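You operate a simulated robot arm through the tools that you are given. There is no shell and no other tool. Be economical: measure what you need, move in short steps, check, and stop when the job is done.

You run a simulated robot arm. Do the job below in one go: nothing can be reset, and whatever is moved stays where it is left.

## Task
Set the relief to blow at 1.0 bar, then vent.
Fine: set dial to 1.5 bar, test valve to FILL, turn the relief dial by the pressure screen, hands clear of the silencer; set dial back to 0.5 bar.
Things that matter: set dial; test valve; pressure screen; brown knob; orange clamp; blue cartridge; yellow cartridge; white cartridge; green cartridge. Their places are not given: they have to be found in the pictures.

Only the result counts: the job must be done as asked and must still hold three seconds after the hand-in. Knocking over, shifting, dropping, spilling or breaking anything else fails it.

## Robot
A 7-joint arm with a two-finger parallel gripper, fixed in place. Base frame: the origin is at the foot of the arm, x ahead of it, y to its left, z up; the work surface is at about z = 780. Lengths are in mm, angles in rad, forces in N, time in s.
With the tool pointing down near the work surface it reaches from about 300 to 700 mm from the base axis. Its first joint turns from -1.152 to 1.152 rad. Payload 1.57 kg.
The TCP is the grasp point between the finger pads, 30 mm short of the fingertips. In the tool frame z runs along the fingers and y along their closing line. The gripper opens to 110 mm. The fingers are 24 mm wide and 12 mm thick; the gripper's body (48 by 112 mm) begins 78 mm behind the TCP.
Orientation is that of the tool frame in the base frame, as a unit quaternion [x, y, z, w]. With the fingers straight down and closing along the base's y, the tool's x points along the base's -x, its y along +y and its z along -z.

## Interface
- The arm moves only by the tool arm_command. Its arguments are lists of equal length, an entry for each row: "offset": the shift along the tool's x, y, z in mm, a list of three; "rotation": the turn, a rotation vector about the tool's x, y, z in rad, a list of three. In form: {"offset": [[x, y, z], ...], "rotation": [[ax, ay, az], ...]}. A call has 1 to 20 rows; each row shifts and turns the commanded pose from where the row before left it, along the tool's axes as they then stand. "hand" is the finger opening in mm, from 0 to 110, set as the call begins (left out, the last holds). Rows are played at 5 a second. More than 50 mm and 0.15 rad between two rows, or a gripper value outside its range, and nothing of the call is played. A pose out of reach is approached as far as the arm can. The call stops where the force on the tool passes 40 N (or 10 N more than at its start, if that is more) or the arm is blocked; 0.2 s more then pass. The fingers move at their own pace (about 108 mm/s each) and stop on an object; they squeeze with about 43 N. The grip force told is the motor's: it shows also when the fingers shut on nothing. Time passes only in rows, and 0.2 s behind the last, so rows that do not move let the fingers close. It gives the time, the measured TCP pose, the force on the tool (base axes), the opening and the grip force at its end, in the units of the frame above (readings bear some noise).
- Cameras (640 x 400 px; columns grow to the right, rows downward): "scene" is fixed at [165.5, -397.2, 1390.9]; the picture's right is [0.75, -0.66, 0.00], its down [-0.45, -0.51, -0.73] and it looks along [0.48, 0.55, -0.68] (base axes); focal length 308 px, centre (320, 200). "wrist" rides on the gripper at [-36, 0, -80] in the tool frame; the picture's right is [0.00, -1.00, 0.00], its down [0.97, 0.00, -0.24] and it looks along [0.24, 0.00, 0.97] (tool axes); focal length 218 px, centre (320, 200).
- get_image(camera): a new picture of that camera. The clock stands still meanwhile.
- probe_pixels(camera, pixels): for up to 12 pixels [column, row] of the newest picture of that camera ("zoom" is the newest enlarged one), the place [x, y, z] in the base frame of the surface seen there, good to about 2 mm. The clock stands still meanwhile.
- zoom(camera, box): a new picture of the part [left, top, right, bottom] of that camera's present view, enlarged. The clock stands still meanwhile.
- finish_job(): hands the job in; it is judged then, once.

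Keep the steps short. Do not move on a guess: measure, check each grasp and each placing, and mend mistakes. In all there are 80 turns and 46 pictures (those below and enlarged ones count). Leave the gripper open and the arm clear of the work at the hand-in unless told otherwise, and finish with a single line.

The tools are called after "Call:" as name(argument=value, ...) on one line, values as JSON. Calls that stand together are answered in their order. arm_command: Moves the arm, as the interface text tells. Its arguments: {"type":"object","properties":{"offset":{"type":"array","items":{"type":"array","items":{"type":"number"}}},"rotation":{"type":"array","items":{"type":"array","items":{"type":"number"}}},"hand":{"type":"number"}},"required":["offset","rotation"]} The other tools are called the same way: get_image (camera) takes a picture; probe_pixels (camera, pixels) gives the place of the surface under pixels of a picture; zoom (camera, box) takes an enlarged picture of a part of a camera's view; finish_job () hands the job in.

At the start:

```text
time_s: 0.0
tcp_pos: [342.4, 233.0, 1101.4]
tcp_rot: [0.001, 1.0, 0.0, 0.0]
wrist_force: [0.5, 1.1, 0.5]
gripper_width: 109.9
grip_force: 0.1
```

scene: 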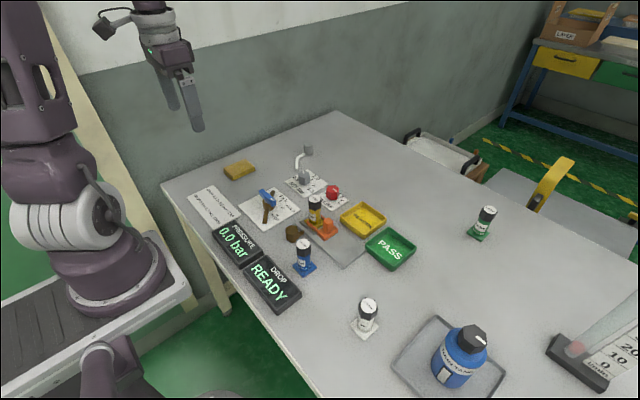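
wrist: 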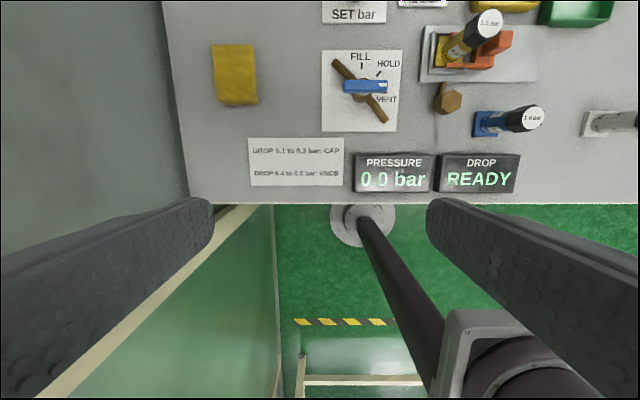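

I see the bench with a set dial, a valve, screens, a clamp and cartridges. I'll enlarge the working area first.

Call:
zoom(camera="scene", box=[180, 130, 340, 230])

Call:
zoom(camera="scene", box=[260, 170, 420, 270])

Call:
zoom(camera="scene", box=[200, 200, 400, 325])

```text
4.00 times, centred on (260, 180) of scene
```

zoom: 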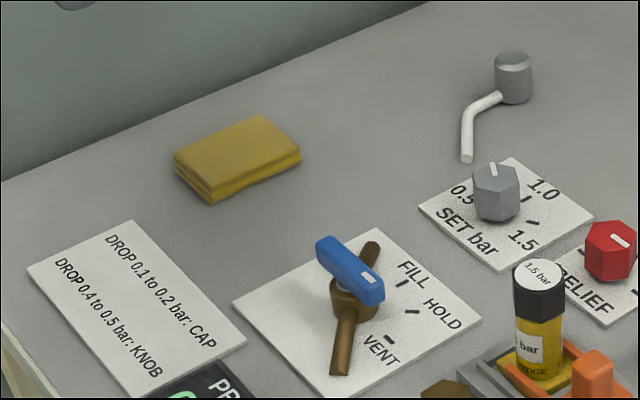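

```text
4.00 times, centred on (340, 220) of scene
```

zoom: 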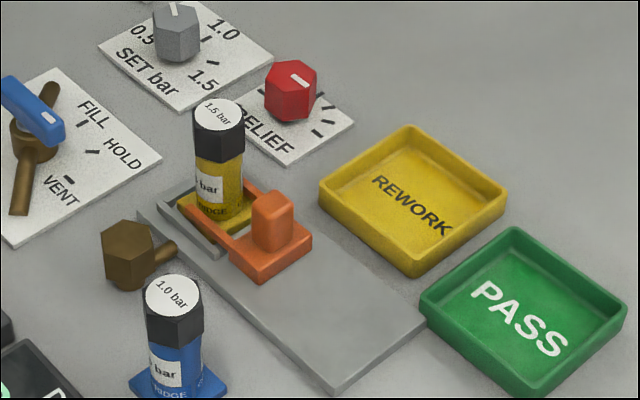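

```text
3.20 times, centred on (300, 262) of scene
```

zoom: 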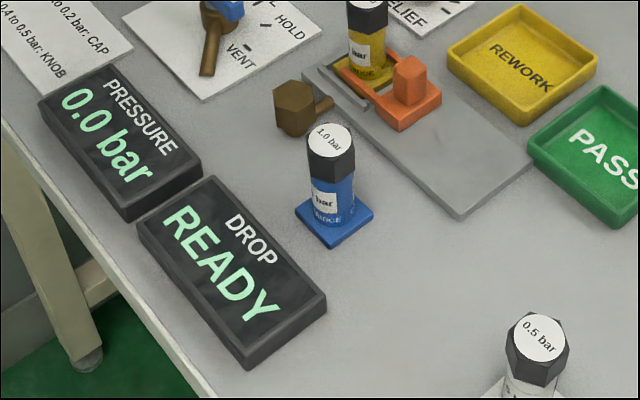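

Next I measure the dials, the lever and the neighbours.

Call:
get_image(camera="scene")

Call:
probe_pixels(camera="scene", pixels=[[303.7, 173], [304, 182], [332.5, 189], [333, 198], [262, 193], [273, 201], [267, 212], [308, 144], [297, 168], [314, 200], [292, 228], [315, 187]])

Call:
zoom(camera="scene", box=[280, 150, 360, 200])

```text
40 pictures are left
```

scene: 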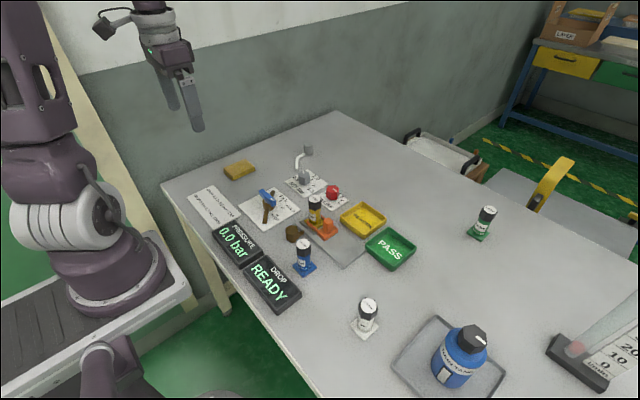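

```text
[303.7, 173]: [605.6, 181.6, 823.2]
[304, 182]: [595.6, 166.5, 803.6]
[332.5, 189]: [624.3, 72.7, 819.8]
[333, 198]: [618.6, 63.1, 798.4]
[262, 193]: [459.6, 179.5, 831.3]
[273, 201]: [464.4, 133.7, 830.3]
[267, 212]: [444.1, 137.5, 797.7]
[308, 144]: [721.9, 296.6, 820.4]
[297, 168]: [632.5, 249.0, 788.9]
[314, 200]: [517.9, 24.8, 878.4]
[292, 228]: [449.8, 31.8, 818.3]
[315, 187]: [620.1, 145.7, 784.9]
```

```text
8.00 times, centred on (320, 175) of scene
```

zoom: 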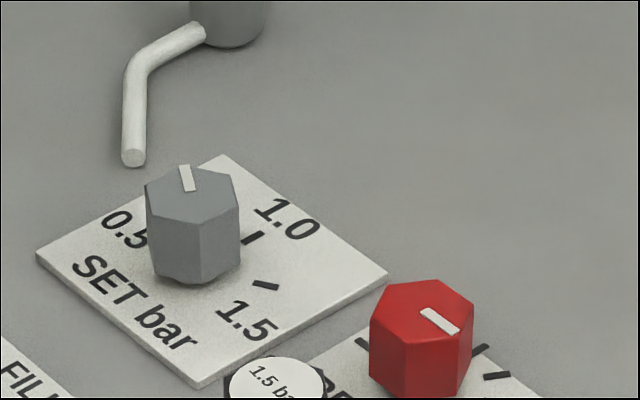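

Moving above the dials at a safe height for a straight-down view with the wrist camera.

Call:
arm_command(offset=[[-43, -18, 10], [-43, -18, 10], [-43, -18, 10], [-43, -18, 10], [-43, -18, 10], [-43, -18, 10], [0, 0, 0]], rotation=[[0, 0, 0], [0, 0, 0], [0, 0, 0], [0, 0, 0], [0, 0, 0], [0, 0, 0], [0, 0, 0]])

Call:
get_image(camera="wrist")

```text
time_s: 1.6
tcp_pos: [599.3, 125.2, 1042.8]
tcp_rot: [0.0, 1.0, 0.0, 0.001]
wrist_force: [0.4, 0.4, -1.2]
gripper_width: 110.2
grip_force: 0.1
```

```text
38 pictures are left
```

wrist: 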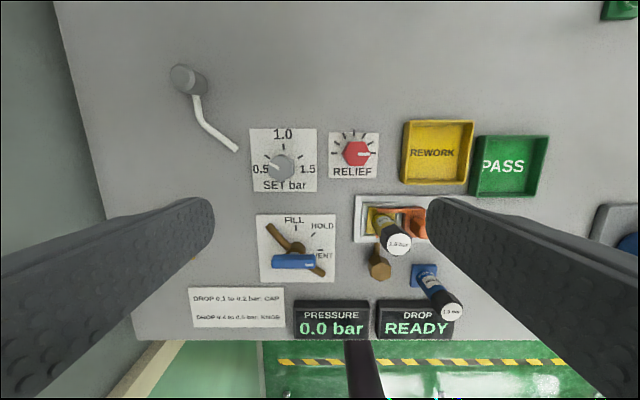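

Call:
zoom(camera="wrist", box=[230, 110, 406, 220])

Call:
zoom(camera="wrist", box=[240, 200, 400, 300])

```text
3.64 times, centred on (318, 165) of wrist
```

zoom: 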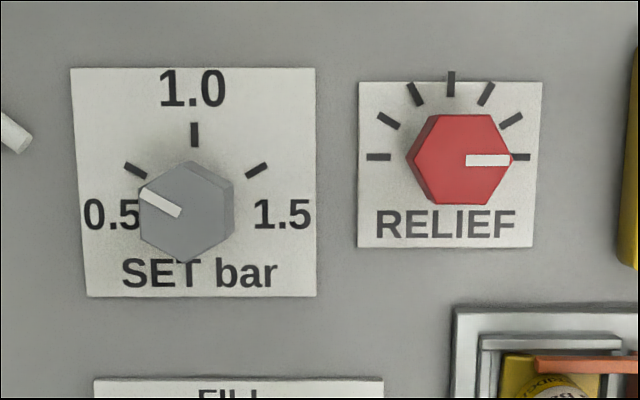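

```text
4.00 times, centred on (320, 250) of wrist
```

zoom: 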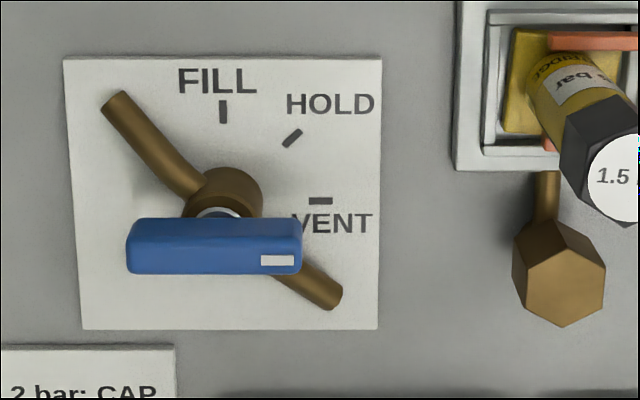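

The set pointer is at 0.5, the valve white mark is at VENT, and the relief pointer is fully at the right. Now I measure the centres and heights precisely.

Call:
probe_pixels(camera="wrist", pixels=[[281.4, 168.3], [270, 168.5], [291, 168.5], [281.4, 158], [281.4, 178], [357.3, 154], [347.5, 154], [368, 154], [357.3, 144], [357.3, 164], [274, 130], [356, 134]])

Call:
probe_pixels(camera="zoom", pixels=[[135, 245], [295, 245], [215, 226], [215, 262], [215, 245], [230, 185], [320, 290], [120, 105], [278, 260], [90, 80], [360, 310]])

```text
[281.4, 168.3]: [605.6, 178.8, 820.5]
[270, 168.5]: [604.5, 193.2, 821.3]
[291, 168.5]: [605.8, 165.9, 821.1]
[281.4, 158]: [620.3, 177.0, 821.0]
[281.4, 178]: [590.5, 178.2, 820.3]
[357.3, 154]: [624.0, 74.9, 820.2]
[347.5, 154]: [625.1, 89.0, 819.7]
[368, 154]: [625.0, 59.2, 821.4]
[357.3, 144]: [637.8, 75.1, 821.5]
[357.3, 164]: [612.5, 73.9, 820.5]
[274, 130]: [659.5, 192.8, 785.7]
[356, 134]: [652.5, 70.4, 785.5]
```

```text
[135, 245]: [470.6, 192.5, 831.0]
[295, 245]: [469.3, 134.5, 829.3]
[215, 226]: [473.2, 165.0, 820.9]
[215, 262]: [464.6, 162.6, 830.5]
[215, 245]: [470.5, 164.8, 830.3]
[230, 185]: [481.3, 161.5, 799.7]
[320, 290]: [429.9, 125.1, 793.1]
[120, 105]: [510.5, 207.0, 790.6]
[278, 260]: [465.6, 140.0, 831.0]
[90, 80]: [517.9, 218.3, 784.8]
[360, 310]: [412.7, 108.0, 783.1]
```

Set dial centre is about (605.7, 179), top z 821, with flats facing ±y. I'll approach it turned +60°, with the fingers opened to 60.

Call:
arm_command(offset=[[-1.6, 13.45, 35.7], [-1.6, 13.45, 35.7], [-1.6, 13.45, 35.7], [-1.6, 13.45, 35.7], [0, 0, 0], [0, 0, 0], [0, 0, 0], [0, 0, 0], [0, 0, 0], [0, 0, 0], [0, 0, 0], [0, 0, 0]], rotation=[[0, 0, 0], [0, 0, 0], [0, 0, 0], [0, 0, 0], [0, 0, -0.1496], [0, 0, -0.1496], [0, 0, -0.1496], [0, 0, -0.1496], [0, 0, -0.1496], [0, 0, -0.1496], [0, 0, -0.1496], [0, 0, 0]], hand=60)

Call:
get_image(camera="wrist")

```text
time_s: 4.2
tcp_pos: [607.6, 178.4, 900.3]
tcp_rot: [-0.501, 0.865, 0.0, 0.0]
wrist_force: [-0.5, 0.3, 0.2]
gripper_width: 60.3
grip_force: 0.0
```

```text
35 pictures are left
```

wrist: 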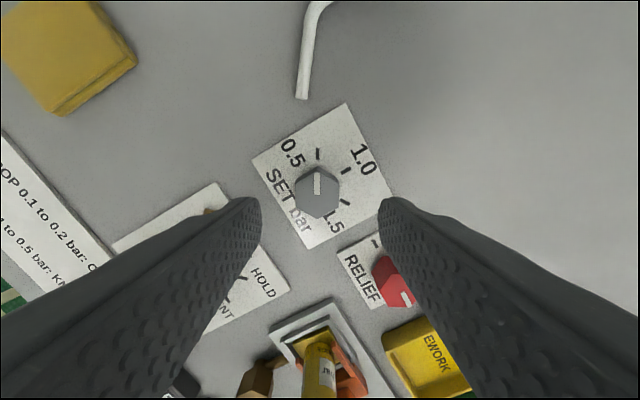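

The knob is centred between the fingers (column ~318) and its flats are parallel to the pads. Descending to z 822 and closing.

Call:
arm_command(offset=[[0, 0, 30], [0, 0, 30], [0, 0, 18], [0, 0, 0]], rotation=[[0, 0, 0], [0, 0, 0], [0, 0, 0], [0, 0, 0]])

Call:
arm_command(offset=[[0, 0, 0], [0, 0, 0], [0, 0, 0]], rotation=[[0, 0, 0], [0, 0, 0], [0, 0, 0]], hand=0)

```text
time_s: 5.2
tcp_pos: [606.3, 178.6, 820.1]
tcp_rot: [-0.501, 0.866, 0.0, 0.0]
wrist_force: [-0.4, 0.3, 0.1]
gripper_width: 60.3
grip_force: 0.0
```

```text
time_s: 6.0
tcp_pos: [605.8, 179.1, 818.5]
tcp_rot: [-0.5, 0.866, 0.001, -0.001]
wrist_force: [-23.0, 10.2, 5.2]
gripper_width: 32.8
grip_force: 41.0
```

Gripped (32.8 mm). There is a small side load, so I shift 1 mm to centre and check.

Call:
arm_command(offset=[[0, 1, 0], [0, 0, 0]], rotation=[[0, 0, 0], [0, 0, 0]])

```text
time_s: 6.6
tcp_pos: [605.4, 179.3, 819.3]
tcp_rot: [-0.5, 0.866, 0.001, 0.0]
wrist_force: [-21.7, 11.7, -6.6]
gripper_width: 32.5
grip_force: 40.9
```

Now turning clockwise, first part 0.7 rad.

Call:
arm_command(offset=[[0, 1, 0], [0, 0, 0], [0, 0, 0], [0, 0, 0], [0, 0, 0], [0, 0, 0], [0, 0, 0]], rotation=[[0, 0, 0], [0, 0, 0.14], [0, 0, 0.14], [0, 0, 0.14], [0, 0, 0.14], [0, 0, 0.14], [0, 0, 0]])

```text
time_s: 8.2
tcp_pos: [604.2, 179.3, 819.0]
tcp_rot: [-0.171, 0.985, -0.001, 0.0]
wrist_force: [-11.7, 10.9, -31.7]
gripper_width: 32.7
grip_force: 40.5
```

Turned 0.7 rad; a vertical load has built up. I'll relieve it by lowering slightly.

Call:
arm_command(offset=[[0, 0, 1.5], [0, 0, 0]], rotation=[[0, 0, 0], [0, 0, 0]])

```text
time_s: 8.8
tcp_pos: [604.4, 180.7, 819.8]
tcp_rot: [-0.173, 0.985, -0.001, 0.0]
wrist_force: [-20.7, 7.5, -3.6]
gripper_width: 33.0
grip_force: 41.3
```

Call:
arm_command(offset=[[1.4, 0.5, 0], [0, 0, 0], [0, 0, 0], [0, 0, 0], [0, 0, 0], [0, 0, 0], [0, 0, 0]], rotation=[[0, 0, 0], [0, 0, 0.1394], [0, 0, 0.1394], [0, 0, 0.1394], [0, 0, 0.1394], [0, 0, 0.1394], [0, 0, 0]])

```text
time_s: 10.4
tcp_pos: [604.8, 180.4, 819.4]
tcp_rot: [0.174, 0.985, 0.001, 0.0]
wrist_force: [-0.1, 15.6, -4.5]
gripper_width: 32.7
grip_force: 41.0
```

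Loads are low. Turning the rest, 0.697 rad.

Call:
arm_command(offset=[[0, 0, 0], [0, 0, 0], [0, 0, 0], [0, 0, 0], [0, 0, 0], [0, 0, 0]], rotation=[[0, 0, 0.1394], [0, 0, 0.1394], [0, 0, 0.1394], [0, 0, 0.1394], [0, 0, 0.1394], [0, 0, 0]])

Call:
arm_command(offset=[[0, 0, 0], [0, 0, 0], [0, 0, -40], [0, 0, -40], [0, 0, 0]], rotation=[[0, 0, 0], [0, 0, 0], [0, 0, 0], [0, 0, 0], [0, 0, 0]], hand=60)

Call:
get_image(camera="wrist")

```text
time_s: 11.8
tcp_pos: [605.1, 180.0, 819.3]
tcp_rot: [0.501, 0.865, 0.001, 0.001]
wrist_force: [14.7, 24.2, 5.9]
gripper_width: 33.0
grip_force: 41.2
```

```text
time_s: 13.0
tcp_pos: [602.1, 180.6, 901.7]
tcp_rot: [0.5, 0.866, 0.001, 0.0]
wrist_force: [-0.5, -0.2, -0.4]
gripper_width: 60.1
grip_force: 0.1
```

```text
34 pictures are left
```

wrist: 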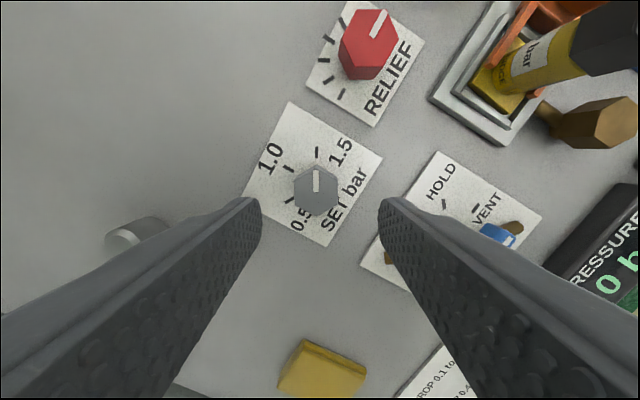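

The set pointer is on 1.5. I rotate another -30° so the fingers close along x, and move over the blue lever.

Call:
arm_command(offset=[[0, 0, -5], [0, 0, -5], [0, 0, 0], [0, 0, 0], [-5.5, -45, 0], [-5.5, -45, 0], [-5.6, -44, 0], [0, 0, 0]], rotation=[[0, 0, 0.1309], [0, 0, 0.1309], [0, 0, 0.1309], [0, 0, 0.1309], [0, 0, 0], [0, 0, 0], [0, 0, 0], [0, 0, 0]])

Call:
get_image(camera="wrist")

```text
time_s: 14.8
tcp_pos: [468.8, 163.3, 910.4]
tcp_rot: [0.707, 0.707, 0.0, 0.0]
wrist_force: [0.3, 0.0, -0.4]
gripper_width: 60.2
grip_force: 0.0
```

```text
33 pictures are left
```

wrist: 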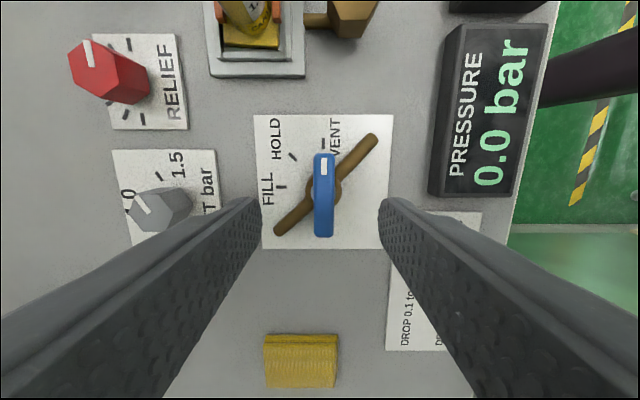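

Call:
probe_pixels(camera="wrist", pixels=[[324, 156], [324, 195], [324, 234], [317, 195], [332, 195], [342, 190], [360, 150], [290, 222]])

```text
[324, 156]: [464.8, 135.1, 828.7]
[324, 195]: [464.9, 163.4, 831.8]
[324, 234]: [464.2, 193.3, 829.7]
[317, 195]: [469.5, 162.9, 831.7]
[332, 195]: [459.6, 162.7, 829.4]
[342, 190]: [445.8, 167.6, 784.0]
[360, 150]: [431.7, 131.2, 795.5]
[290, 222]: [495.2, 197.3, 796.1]
```

Lever centre is (465, 164), about 14 mm wide and top at 831. Shifting -3.5 mm in x, lowering to TCP z 838 and closing.

Call:
arm_command(offset=[[0, -3.5, 24], [0, 0, 24], [0, 0, 24], [0, 0, 0]], rotation=[[0, 0, 0], [0, 0, 0], [0, 0, 0], [0, 0, 0]])

Call:
arm_command(offset=[[0, 0, 0], [0, 0, 0], [0, 0, 0]], rotation=[[0, 0, 0], [0, 0, 0], [0, 0, 0]], hand=0)

```text
time_s: 15.8
tcp_pos: [465.2, 163.8, 838.7]
tcp_rot: [0.706, 0.708, 0.0, 0.0]
wrist_force: [-0.4, -0.4, -0.4]
gripper_width: 60.3
grip_force: 0.0
```

```text
time_s: 16.6
tcp_pos: [466.1, 163.8, 839.7]
tcp_rot: [0.707, 0.708, 0.0, 0.0]
wrist_force: [7.2, 1.2, -9.8]
gripper_width: 31.9
grip_force: 40.5
```

A width of 31.9 mm means I've gripped the brown hub rather than the lever. I open, raise 11 mm and retry.

Call:
arm_command(offset=[[0, 0, 0], [0, 0, 0], [0, 0, -11], [0, 0, 0]], rotation=[[0, 0, 0], [0, 0, 0], [0, 0, 0], [0, 0, 0]], hand=60)

Call:
arm_command(offset=[[0, 0, 0], [0, 0, 0], [0, 0, 0]], rotation=[[0, 0, 0], [0, 0, 0], [0, 0, 0]], hand=0)

```text
time_s: 17.6
tcp_pos: [464.4, 162.4, 849.7]
tcp_rot: [0.707, 0.707, 0.0, 0.0]
wrist_force: [-0.1, -0.8, 0.4]
gripper_width: 59.8
grip_force: 0.0
```

```text
time_s: 18.4
tcp_pos: [464.9, 163.9, 850.3]
tcp_rot: [0.707, 0.707, 0.0, 0.0]
wrist_force: [-2.2, -1.1, 3.1]
gripper_width: 15.9
grip_force: 31.0
```

15.9 mm: the lever is held. Turning it +90° counter-clockwise towards FILL.

Call:
arm_command(offset=[[0, 0, 0], [0, 0, 0], [0, 0, 0], [0, 0, 0], [0, 0, 0], [0, 0, 0], [0, 0, 0], [0, 0, 0], [0, 0, 0], [0, 0, 0], [0, 0, 0], [0, 0, 0]], rotation=[[0, 0, -0.1428], [0, 0, -0.1428], [0, 0, -0.1428], [0, 0, -0.1428], [0, 0, -0.1428], [0, 0, -0.1428], [0, 0, -0.1428], [0, 0, -0.1428], [0, 0, -0.1428], [0, 0, -0.1428], [0, 0, -0.1428], [0, 0, 0]])

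Call:
arm_command(offset=[[0, 0, 0], [0, 0, 0], [0, 0, -40], [0, 0, -40], [0, 0, 0]], rotation=[[0, 0, 0], [0, 0, 0], [0, 0, 0], [0, 0, 0], [0, 0, 0]], hand=60)

Call:
get_image(camera="wrist")

```text
time_s: 21.0
tcp_pos: [466.3, 163.7, 848.1]
tcp_rot: [-0.002, 1.0, 0.002, 0.002]
wrist_force: [4.7, 34.3, 16.7]
gripper_width: 15.7
grip_force: 31.8
```

```text
time_s: 22.2
tcp_pos: [465.7, 161.2, 929.2]
tcp_rot: [-0.001, 1.0, 0.0, 0.0]
wrist_force: [0.1, -0.3, -0.4]
gripper_width: 60.1
grip_force: 0.1
```

```text
32 pictures are left
```

wrist: 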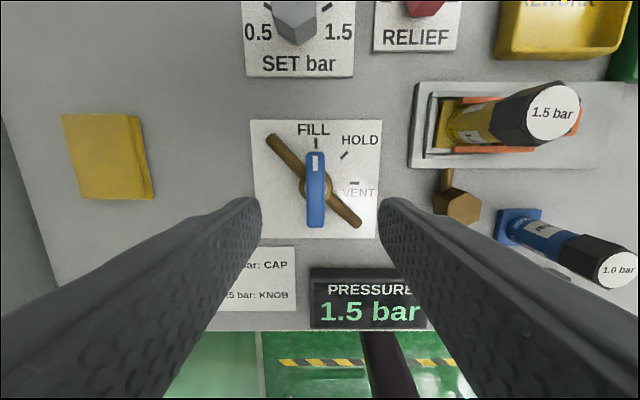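

The screen reads 1.5 bar and the lever is on FILL. Next I move above the relief knob (625.5, 74), away from the silencer, and turn the hand -90° for the flats.

Call:
arm_command(offset=[[-40, -21.8, 0], [-40, -21.8, 0], [-40, -21.8, 0], [-40, -21.8, 0], [0, 0, 0], [0, 0, 0], [0, 0, 0], [0, 0, 0], [0, 0, 0], [0, 0, 0], [0, 0, 0], [0, 0, 0], [0, 0, 0], [0, 0, 0], [0, 0, 0], [0, 0, 20], [0, 0, 0]], rotation=[[0, 0, 0], [0, 0, 0], [0, 0, 0], [0, 0, 0], [0, 0, 0.1428], [0, 0, 0.1428], [0, 0, 0.1428], [0, 0, 0.1428], [0, 0, 0.1428], [0, 0, 0.1428], [0, 0, 0.1428], [0, 0, 0.1428], [0, 0, 0.1428], [0, 0, 0.1428], [0, 0, 0.1428], [0, 0, 0], [0, 0, 0]])

Call:
get_image(camera="wrist")

```text
time_s: 25.8
tcp_pos: [627.5, 74.0, 907.8]
tcp_rot: [0.707, 0.707, 0.0, 0.001]
wrist_force: [0.6, -0.3, 0.2]
gripper_width: 59.9
grip_force: 0.1
```

```text
31 pictures are left
```

wrist: 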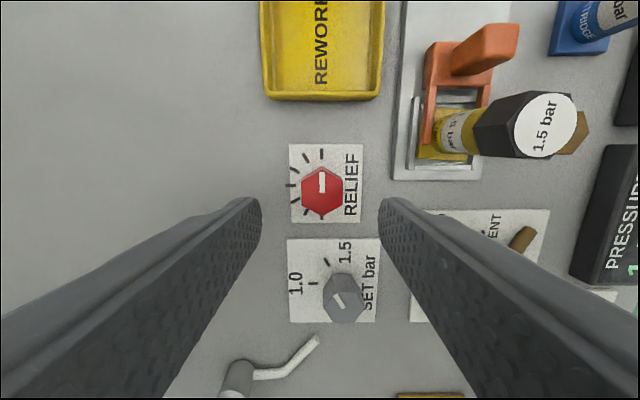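

Knob centred within about 1.5 mm. Descend and close.

Call:
arm_command(offset=[[0, -1.5, 40], [0, 0, 40], [0, 0, 7], [0, 0, 0]], rotation=[[0, 0, 0], [0, 0, 0], [0, 0, 0], [0, 0, 0]])

Call:
arm_command(offset=[[0, 0, 0], [0, 0, 0], [0, 0, 0]], rotation=[[0, 0, 0], [0, 0, 0], [0, 0, 0]], hand=0)

Call:
arm_command(offset=[[0, 0, 0], [0, 0, 0], [0, 0, 0], [0, 0, 0], [0, 0, 0]], rotation=[[0, 0, -0.12], [0, 0, -0.12], [0, 0, -0.12], [0, 0, -0.12], [0, 0, 0]])

Call:
zoom(camera="scene", box=[200, 160, 360, 260])

```text
time_s: 26.8
tcp_pos: [626.2, 76.0, 821.4]
tcp_rot: [0.707, 0.707, 0.0, 0.0]
wrist_force: [0.3, 0.0, -0.7]
gripper_width: 60.1
grip_force: 0.1
```

```text
time_s: 27.6
tcp_pos: [625.6, 76.2, 822.0]
tcp_rot: [0.707, 0.707, 0.0, -0.001]
wrist_force: [-6.8, 0.1, -0.3]
gripper_width: 32.9
grip_force: 40.5
```

```text
time_s: 28.8
tcp_pos: [624.7, 74.8, 821.6]
tcp_rot: [0.517, 0.856, 0.0, 0.0]
wrist_force: [-6.8, 5.5, -2.1]
gripper_width: 32.8
grip_force: 40.6
```

```text
4.00 times, centred on (280, 210) of scene
```

zoom: 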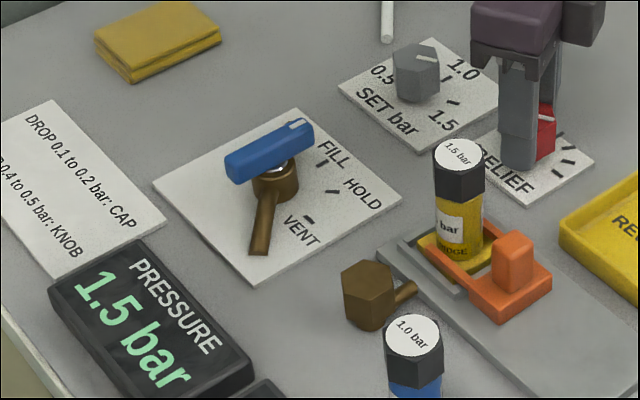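

Still 1.5 bar at 0.48 rad. Turning another 0.4 rad.

Call:
arm_command(offset=[[0, 0, 0], [0, 0, 0], [0, 0, 0], [0, 0, 0], [0, 0, 0], [0, 0, 0]], rotation=[[0, 0, -0.1], [0, 0, -0.1], [0, 0, -0.1], [0, 0, -0.1], [0, 0, 0], [0, 0, 0]])

Call:
zoom(camera="scene", box=[200, 160, 360, 260])

```text
time_s: 30.2
tcp_pos: [623.6, 75.9, 821.0]
tcp_rot: [0.338, 0.941, 0.001, -0.001]
wrist_force: [-23.4, 3.5, 6.6]
gripper_width: 32.7
grip_force: 40.9
```

```text
4.00 times, centred on (280, 210) of scene
```

zoom: 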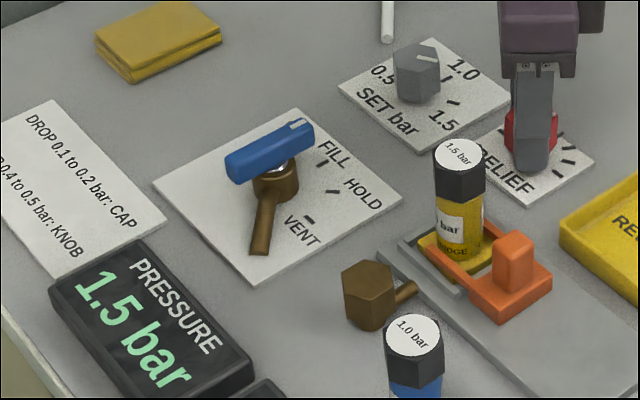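

Call:
arm_command(offset=[[1.16, -0.95, 0], [0, 0, 0], [0, 0, 0], [0, 0, 0], [0, 0, 0]], rotation=[[0, 0, 0], [0, 0, -0.1], [0, 0, -0.1], [0, 0, -0.1], [0, 0, 0]])

Call:
zoom(camera="scene", box=[200, 160, 360, 260])

```text
time_s: 31.4
tcp_pos: [625.2, 75.3, 821.8]
tcp_rot: [0.194, 0.981, 0.001, 0.001]
wrist_force: [9.0, 4.2, -16.8]
gripper_width: 32.9
grip_force: 40.4
```

```text
4.00 times, centred on (280, 210) of scene
```

zoom: 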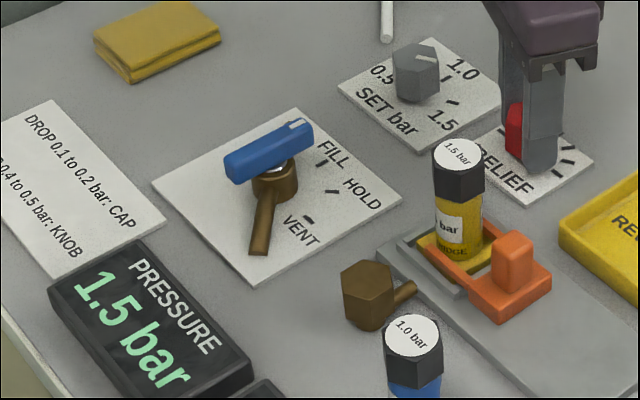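

Call:
arm_command(offset=[[0, 0, 0], [0, 0, 0], [0, 0, 0], [0, 0, 0]], rotation=[[0, 0, -0.12], [0, 0, -0.12], [0, 0, 0], [0, 0, 0]])

Call:
zoom(camera="scene", box=[200, 160, 360, 260])

```text
time_s: 32.4
tcp_pos: [623.8, 75.1, 821.9]
tcp_rot: [0.075, 0.997, 0.0, 0.001]
wrist_force: [23.6, 0.4, -23.2]
gripper_width: 33.0
grip_force: 41.0
```

```text
4.00 times, centred on (280, 210) of scene
```

zoom: 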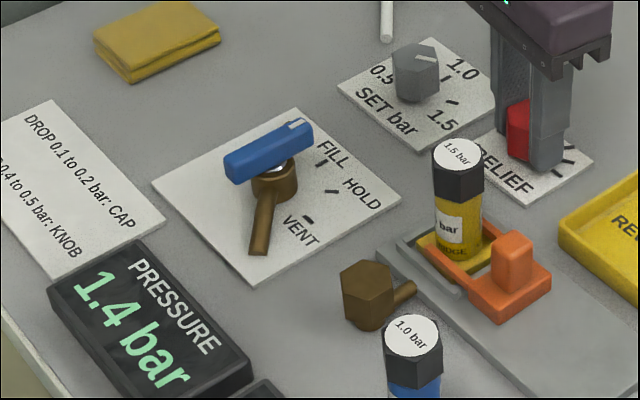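

Now 1.4 bar: it is falling. I relieve the load and turn another 0.2 rad.

Call:
arm_command(offset=[[-1, 0, 1], [0, 0, 0], [0, 0, 0], [0, 0, 0], [0, 0, 0]], rotation=[[0, 0, 0], [0, 0, -0.1], [0, 0, -0.1], [0, 0, 0], [0, 0, 0]])

Call:
zoom(camera="scene", box=[200, 160, 360, 260])

```text
time_s: 33.6
tcp_pos: [623.6, 74.8, 822.3]
tcp_rot: [-0.026, 1.0, -0.001, 0.0]
wrist_force: [4.3, -12.0, 14.2]
gripper_width: 32.8
grip_force: 40.4
```

```text
4.00 times, centred on (280, 210) of scene
```

zoom: 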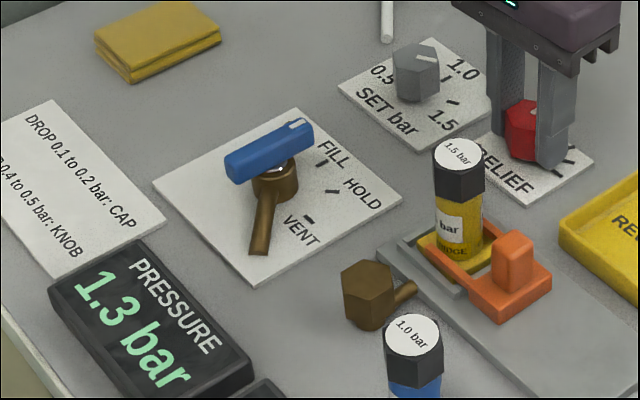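

1.3 bar. Another 0.3 rad.

Call:
arm_command(offset=[[0, 0, 0], [0, 0, 0], [0, 0, 0], [0, 0, 0], [0, 0, 0]], rotation=[[0, 0, -0.1], [0, 0, -0.1], [0, 0, -0.1], [0, 0, 0], [0, 0, 0]])

Call:
zoom(camera="scene", box=[200, 160, 360, 260])

```text
time_s: 34.8
tcp_pos: [624.0, 74.0, 822.4]
tcp_rot: [-0.173, 0.985, -0.001, 0.0]
wrist_force: [1.6, -16.5, 24.6]
gripper_width: 32.7
grip_force: 40.5
```

```text
4.00 times, centred on (280, 210) of scene
```

zoom: 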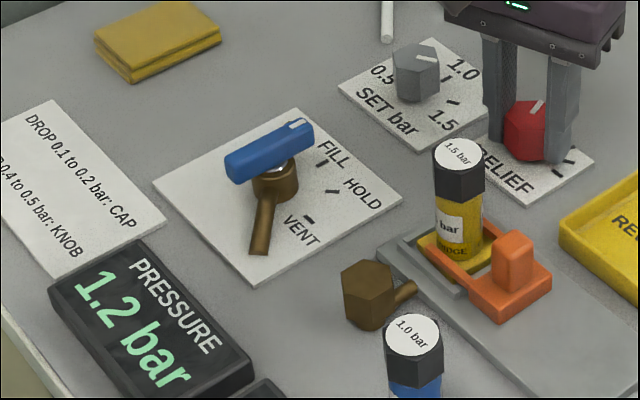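

1.2 bar at 1.92 rad. Another 0.3 rad, with a 1 mm lift to relieve.

Call:
arm_command(offset=[[0, 0, -1], [0, 0, 0], [0, 0, 0], [0, 0, 0], [0, 0, 0], [0, 0, 0]], rotation=[[0, 0, 0], [0, 0, -0.1], [0, 0, -0.1], [0, 0, -0.1], [0, 0, 0], [0, 0, 0]])

Call:
zoom(camera="scene", box=[200, 160, 360, 260])

```text
time_s: 36.2
tcp_pos: [624.0, 74.3, 821.7]
tcp_rot: [-0.319, 0.948, 0.0, 0.0]
wrist_force: [4.7, -21.5, 5.0]
gripper_width: 32.6
grip_force: 41.5
```

```text
4.00 times, centred on (280, 210) of scene
```

zoom: 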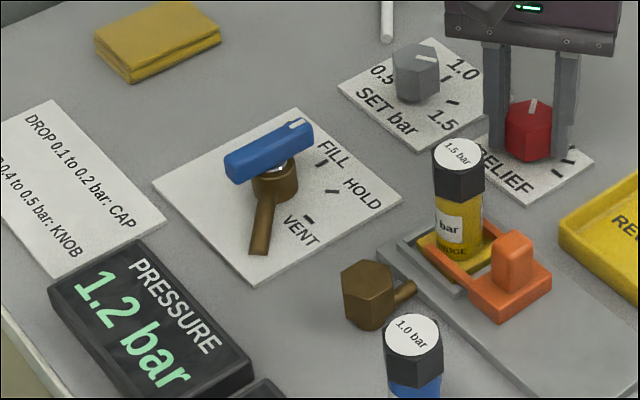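

Still 1.2 at 2.22 rad, so the slope is gentle. Another 0.3 rad with the side load relieved.

Call:
arm_command(offset=[[0.6, -0.8, 0], [0, 0, 0], [0, 0, 0], [0, 0, 0], [0, 0, 0], [0, 0, 0]], rotation=[[0, 0, 0], [0, 0, -0.1], [0, 0, -0.1], [0, 0, -0.1], [0, 0, 0], [0, 0, 0]])

Call:
zoom(camera="scene", box=[200, 160, 360, 260])

```text
time_s: 37.6
tcp_pos: [623.7, 74.1, 821.3]
tcp_rot: [-0.457, 0.889, 0.0, 0.0]
wrist_force: [8.8, -18.1, -5.4]
gripper_width: 32.8
grip_force: 40.5
```

```text
4.00 times, centred on (280, 210) of scene
```

zoom: 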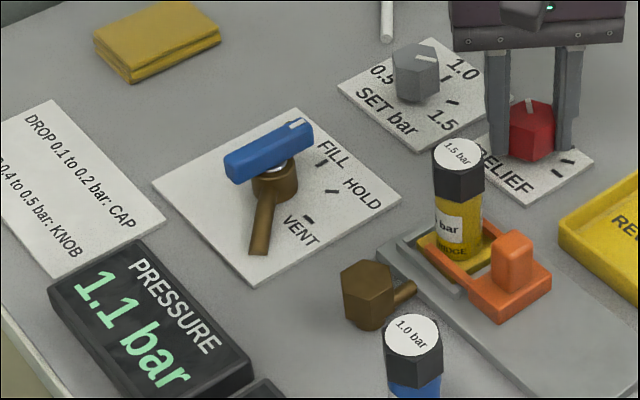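

1.1 bar at 2.52 rad. Another 0.16 rad.

Call:
arm_command(offset=[[0, 0, 0], [0, 0, 0], [0, 0, 0], [0, 0, 0]], rotation=[[0, 0, -0.08], [0, 0, -0.08], [0, 0, 0], [0, 0, 0]])

Call:
zoom(camera="scene", box=[200, 160, 360, 260])

```text
time_s: 38.6
tcp_pos: [624.5, 73.7, 821.0]
tcp_rot: [-0.527, 0.85, 0.001, 0.0]
wrist_force: [12.6, -15.1, -4.6]
gripper_width: 32.6
grip_force: 40.9
```

```text
4.00 times, centred on (280, 210) of scene
```

zoom: 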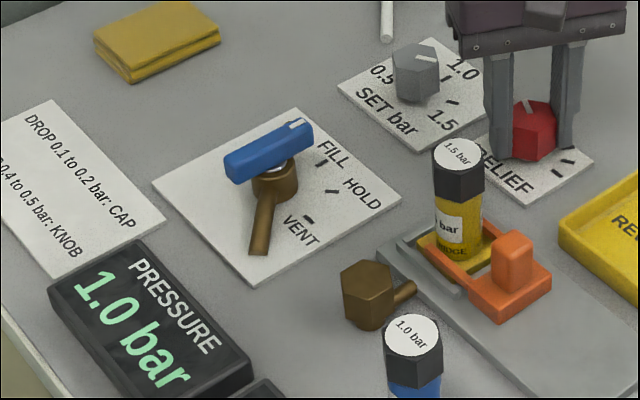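

1.0 bar, just past the edge. From the step widths, the middle of the 1.0 band lies about 0.08 rad further, so I go there, release, retreat and read again.

Call:
arm_command(offset=[[0, 0, 0], [0, 0, 0]], rotation=[[0, 0, -0.08], [0, 0, 0]])

Call:
arm_command(offset=[[0, 0, 0], [0, 0, 0], [0, 0, -40], [0, 0, -40], [0, 0, -20], [0, 0, 0]], rotation=[[0, 0, 0], [0, 0, 0], [0, 0, 0], [0, 0, 0], [0, 0, 0], [0, 0, 0]], hand=60)

Call:
get_image(camera="wrist")

Call:
zoom(camera="scene", box=[200, 160, 360, 260])

```text
time_s: 39.2
tcp_pos: [625.4, 74.1, 822.2]
tcp_rot: [-0.56, 0.828, 0.0, 0.0]
wrist_force: [11.4, -9.7, -1.3]
gripper_width: 32.8
grip_force: 40.9
```

```text
time_s: 40.6
tcp_pos: [623.4, 72.5, 923.9]
tcp_rot: [-0.561, 0.828, 0.0, 0.0]
wrist_force: [0.0, -0.1, 0.4]
gripper_width: 59.8
grip_force: 0.0
```

```text
21 pictures are left
```

wrist: 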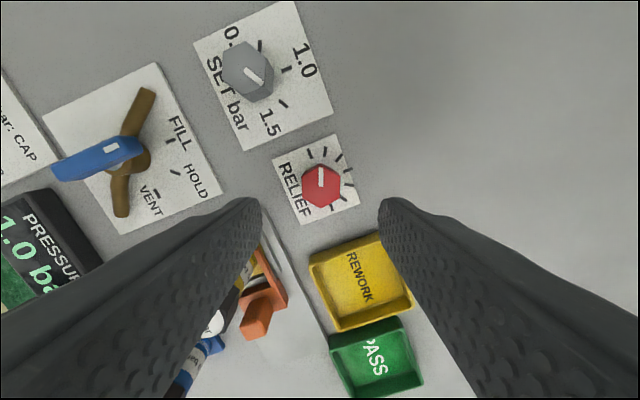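

```text
4.00 times, centred on (280, 210) of scene
```

zoom: 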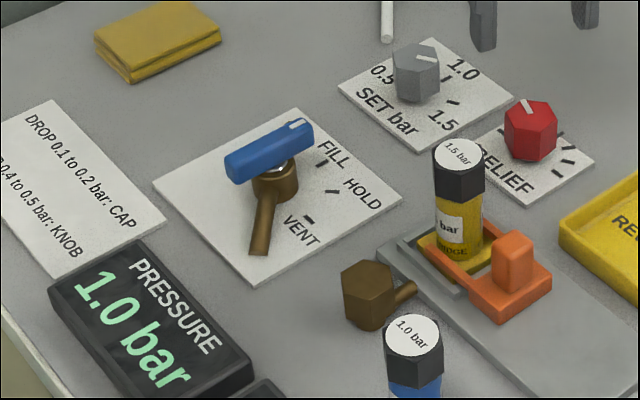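

Reading holds at 1.0 bar hands-off. Going back to θ=0 above the lever.

Call:
arm_command(offset=[[0, 0, 0], [0, 0, 0], [0, 0, 0], [0, 0, 0], [0, 0, 0], [0, 0, 0], [0, 0, 0], [0, 0, 0], [39.6, 22.9, 0], [39.6, 22.9, 0], [39.6, 22.9, 0], [39.6, 22.9, 0], [0, 0, 0]], rotation=[[0, 0, 0.1488], [0, 0, 0.1488], [0, 0, 0.1488], [0, 0, 0.1488], [0, 0, 0.1488], [0, 0, 0.1488], [0, 0, 0.1488], [0, 0, 0.1488], [0, 0, 0], [0, 0, 0], [0, 0, 0], [0, 0, 0], [0, 0, 0]])

Call:
get_image(camera="wrist")

```text
time_s: 43.4
tcp_pos: [465.5, 164.4, 921.4]
tcp_rot: [0.0, 1.0, 0.0, 0.0]
wrist_force: [-0.3, 0.5, 0.3]
gripper_width: 59.9
grip_force: 0.0
```

```text
19 pictures are left
```

wrist: 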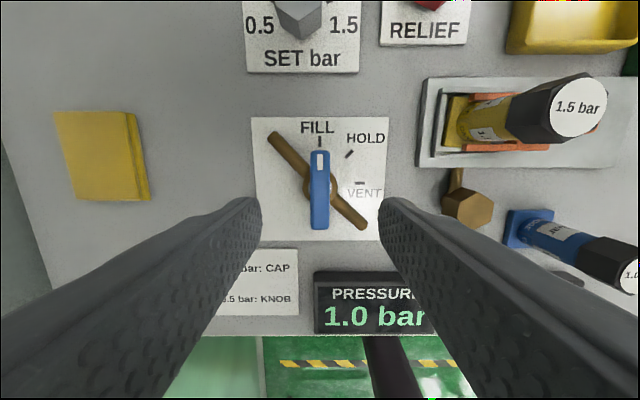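

The lever is centred (column 320). Descending 71 mm to z ≈ 850 and gripping.

Call:
arm_command(offset=[[0, 0, 36], [0, 0, 35], [0, 0, 0]], rotation=[[0, 0, 0], [0, 0, 0], [0, 0, 0]])

Call:
arm_command(offset=[[0, 0, 0], [0, 0, 0], [0, 0, 0]], rotation=[[0, 0, 0], [0, 0, 0], [0, 0, 0]], hand=0)

```text
time_s: 44.2
tcp_pos: [464.8, 166.3, 848.5]
tcp_rot: [0.001, 1.0, 0.001, 0.001]
wrist_force: [-0.2, 0.4, -0.3]
gripper_width: 60.0
grip_force: 0.0
```

```text
time_s: 45.0
tcp_pos: [465.0, 164.9, 849.7]
tcp_rot: [0.002, 1.0, -0.002, 0.0]
wrist_force: [0.9, -14.8, -3.0]
gripper_width: 16.1
grip_force: 31.4
```

Lever held (16.1 mm). Turning it 90° clockwise to VENT, then releasing and rising.

Call:
arm_command(offset=[[0, -0.7, 0], [0, 0, 0], [0, 0, 0], [0, 0, 0], [0, 0, 0], [0, 0, 0], [0, 0, 0], [0, 0, 0], [0, 0, 0], [0, 0, 0], [0, 0, 0], [0, 0, 0], [0, 0, 0]], rotation=[[0, 0, 0], [0, 0, 0.1428], [0, 0, 0.1428], [0, 0, 0.1428], [0, 0, 0.1428], [0, 0, 0.1428], [0, 0, 0.1428], [0, 0, 0.1428], [0, 0, 0.1428], [0, 0, 0.1428], [0, 0, 0.1428], [0, 0, 0.1428], [0, 0, 0]])

Call:
arm_command(offset=[[0, 0, 0], [0, 0, 0], [0, 0, -40], [0, 0, -35], [0, 0, 0]], rotation=[[0, 0, 0], [0, 0, 0], [0, 0, 0], [0, 0, 0], [0, 0, 0]], hand=60)

Call:
get_image(camera="wrist")

```text
time_s: 47.8
tcp_pos: [465.1, 166.4, 849.9]
tcp_rot: [0.708, 0.706, -0.001, 0.0]
wrist_force: [-11.0, -16.0, -13.3]
gripper_width: 15.8
grip_force: 31.3
```

```text
time_s: 49.0
tcp_pos: [464.0, 165.5, 925.6]
tcp_rot: [0.708, 0.707, -0.001, 0.001]
wrist_force: [0.2, 0.3, -0.2]
gripper_width: 60.0
grip_force: 0.0
```

```text
18 pictures are left
```

wrist: 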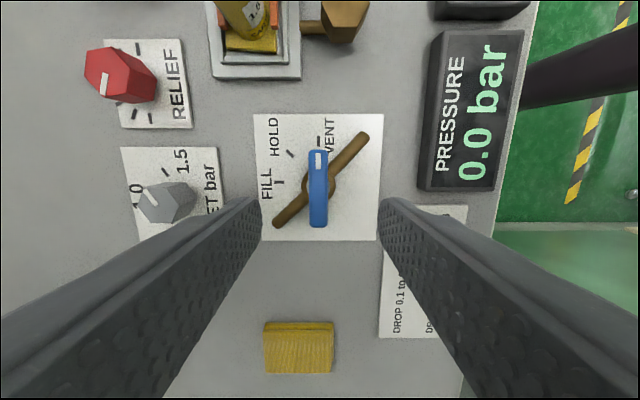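

Vented: 0.0 bar, lever on VENT. Moving to the set dial at θ=-60° to turn it back.

Call:
arm_command(offset=[[4.8, 47, 0], [4.8, 47, 0], [4.8, 47, 0], [0, 0, 0], [0, 0, 0], [0, 0, 0], [0, 0, 0], [0, 0, 20], [0, 0, 0]], rotation=[[0, 0, 0], [0, 0, 0], [0, 0, 0], [0, 0, -0.1309], [0, 0, -0.1309], [0, 0, -0.1309], [0, 0, -0.1309], [0, 0, 0], [0, 0, 0]])

Call:
get_image(camera="wrist")

```text
time_s: 51.0
tcp_pos: [607.3, 181.1, 904.5]
tcp_rot: [0.5, 0.866, 0.0, -0.001]
wrist_force: [0.4, 0.1, 0.3]
gripper_width: 60.1
grip_force: 0.1
```

```text
17 pictures are left
```

wrist: 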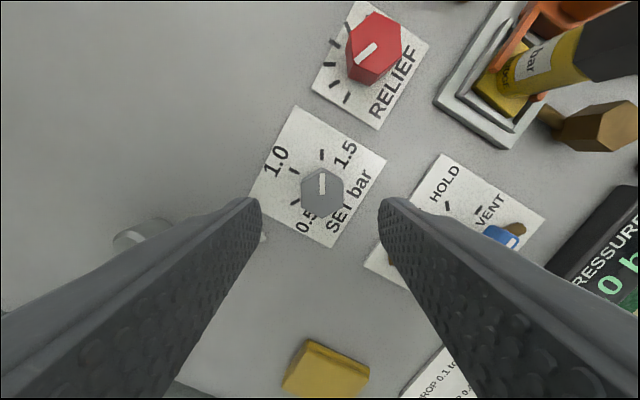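

Call:
arm_command(offset=[[0, -1.5, 40], [0, 0, 35], [0, 0, 8], [0, 0, 0]], rotation=[[0, 0, 0], [0, 0, 0], [0, 0, 0], [0, 0, 0]])

Call:
arm_command(offset=[[0, 0, 0], [0, 0, 0], [0, 0, 0]], rotation=[[0, 0, 0], [0, 0, 0], [0, 0, 0]], hand=0)

Call:
arm_command(offset=[[0, 0, 0], [0, 0, 0], [0, 0, 0], [0, 0, 0], [0, 0, 0], [0, 0, 0]], rotation=[[0, 0, -0.14], [0, 0, -0.14], [0, 0, -0.14], [0, 0, -0.14], [0, 0, -0.14], [0, 0, 0]])

```text
time_s: 52.0
tcp_pos: [604.2, 179.1, 820.9]
tcp_rot: [0.501, 0.866, 0.0, 0.0]
wrist_force: [-0.2, -0.6, -0.3]
gripper_width: 60.0
grip_force: 0.1
```

```text
time_s: 52.8
tcp_pos: [605.9, 179.2, 821.1]
tcp_rot: [0.501, 0.866, 0.0, 0.001]
wrist_force: [9.1, 4.1, -7.1]
gripper_width: 32.9
grip_force: 41.2
```

```text
time_s: 54.2
tcp_pos: [606.9, 179.5, 821.0]
tcp_rot: [0.173, 0.985, 0.0, 0.0]
wrist_force: [12.6, 10.9, -21.1]
gripper_width: 32.7
grip_force: 40.8
```

Turning well. I ease down 1 mm to relieve the load and continue 0.7 rad.

Call:
arm_command(offset=[[0, 0, 1], [0, 0, 0], [0, 0, 0], [0, 0, 0], [0, 0, 0], [0, 0, 0], [0, 0, 0]], rotation=[[0, 0, 0], [0, 0, -0.14], [0, 0, -0.14], [0, 0, -0.14], [0, 0, -0.14], [0, 0, -0.14], [0, 0, 0]])

Call:
arm_command(offset=[[0, 0, 0], [0, 0, 0], [0, 0, 0], [0, 0, 0], [0, 0, 0], [0, 0, 0]], rotation=[[0, 0, -0.139], [0, 0, -0.139], [0, 0, -0.139], [0, 0, -0.139], [0, 0, -0.139], [0, 0, 0]])

```text
time_s: 55.8
tcp_pos: [605.6, 179.5, 821.8]
tcp_rot: [-0.176, 0.984, 0.001, 0.001]
wrist_force: [12.8, 24.0, -9.5]
gripper_width: 32.8
grip_force: 41.1
```

```text
time_s: 57.2
tcp_pos: [606.5, 180.1, 820.6]
tcp_rot: [-0.501, 0.866, 0.001, 0.001]
wrist_force: [7.7, 30.6, -12.7]
gripper_width: 32.7
grip_force: 40.8
```

Turned the full 120°. Releasing, rising clear and checking.

Call:
arm_command(offset=[[0, 0, 0], [0, 0, 0], [0, 0, -40], [0, 0, -40], [0, 0, -40], [0, 0, -40], [0, 0, 0]], rotation=[[0, 0, 0], [0, 0, 0], [0, 0, 0], [0, 0, 0], [0, 0, 0], [0, 0, 0], [0, 0, 0]], hand=60)

Call:
get_image(camera="wrist")

Call:
get_image(camera="scene")

```text
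time_s: 58.8
tcp_pos: [604.2, 180.7, 982.4]
tcp_rot: [-0.499, 0.867, 0.0, 0.0]
wrist_force: [-0.1, 0.3, -0.1]
gripper_width: 59.9
grip_force: 0.0
```

```text
16 pictures are left
```

wrist: 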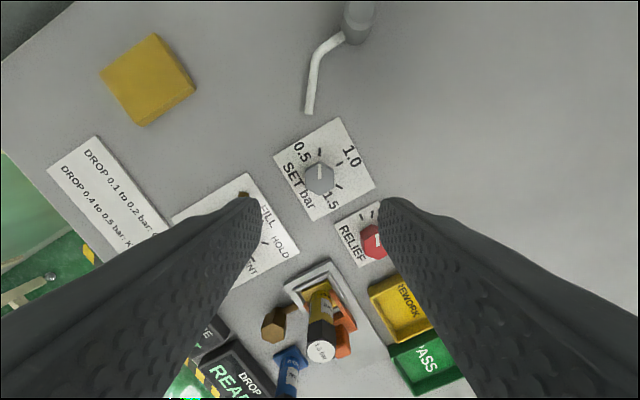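

```text
15 pictures are left
```

scene: 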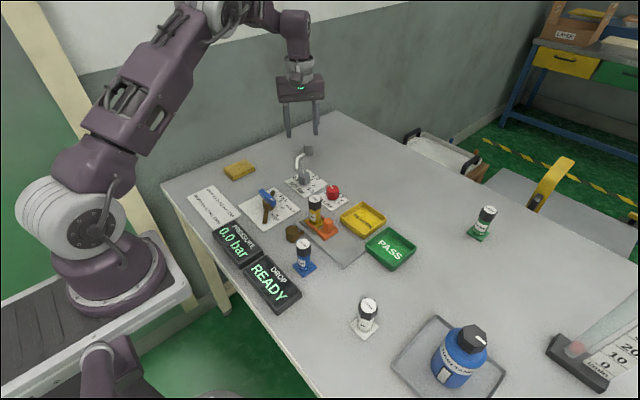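

Set dial is back at 0.5 and the screen reads 0.0. Retreating clear, opening the hand and taking a final close look.

Call:
arm_command(offset=[[0, 0, -15], [0, 0, -15], [0, 0, -15], [0, 0, -15], [0, 0, -15], [0, 0, -15], [0, 0, -15], [43, 9, 0], [43, 9, 0], [43, 9, 0], [43, 9, 0], [43, 9, 0], [43, 9, 0], [0, 0, 0]], rotation=[[0, 0, 0.1496], [0, 0, 0.1496], [0, 0, 0.1496], [0, 0, 0.1496], [0, 0, 0.1496], [0, 0, 0.1496], [0, 0, 0.1496], [0, 0, 0], [0, 0, 0], [0, 0, 0], [0, 0, 0], [0, 0, 0], [0, 0, 0], [0, 0, 0]], hand=110)

Call:
zoom(camera="scene", box=[200, 140, 360, 240])

```text
time_s: 61.8
tcp_pos: [347.7, 235.3, 1084.0]
tcp_rot: [0.0, 1.0, 0.001, 0.0]
wrist_force: [0.4, -0.7, -0.6]
gripper_width: 110.3
grip_force: 0.1
```

```text
4.00 times, centred on (280, 190) of scene
```

zoom: 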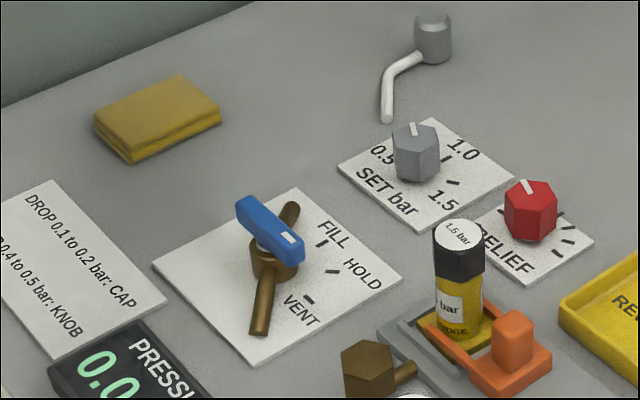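

Everything is as asked: set dial at 0.5, lever on VENT, 0.0 bar, relief set, arm clear. Handing in.

Call:
finish_job()

```text
The job is handed in.
```

The relief is set to blow at 1.0 bar (the screen held 1.0 with the set dial at 1.5 and the valve on FILL); the rig is now vented to 0.0 bar, the set dial is back at 0.5, and the arm is clear with the gripper open.
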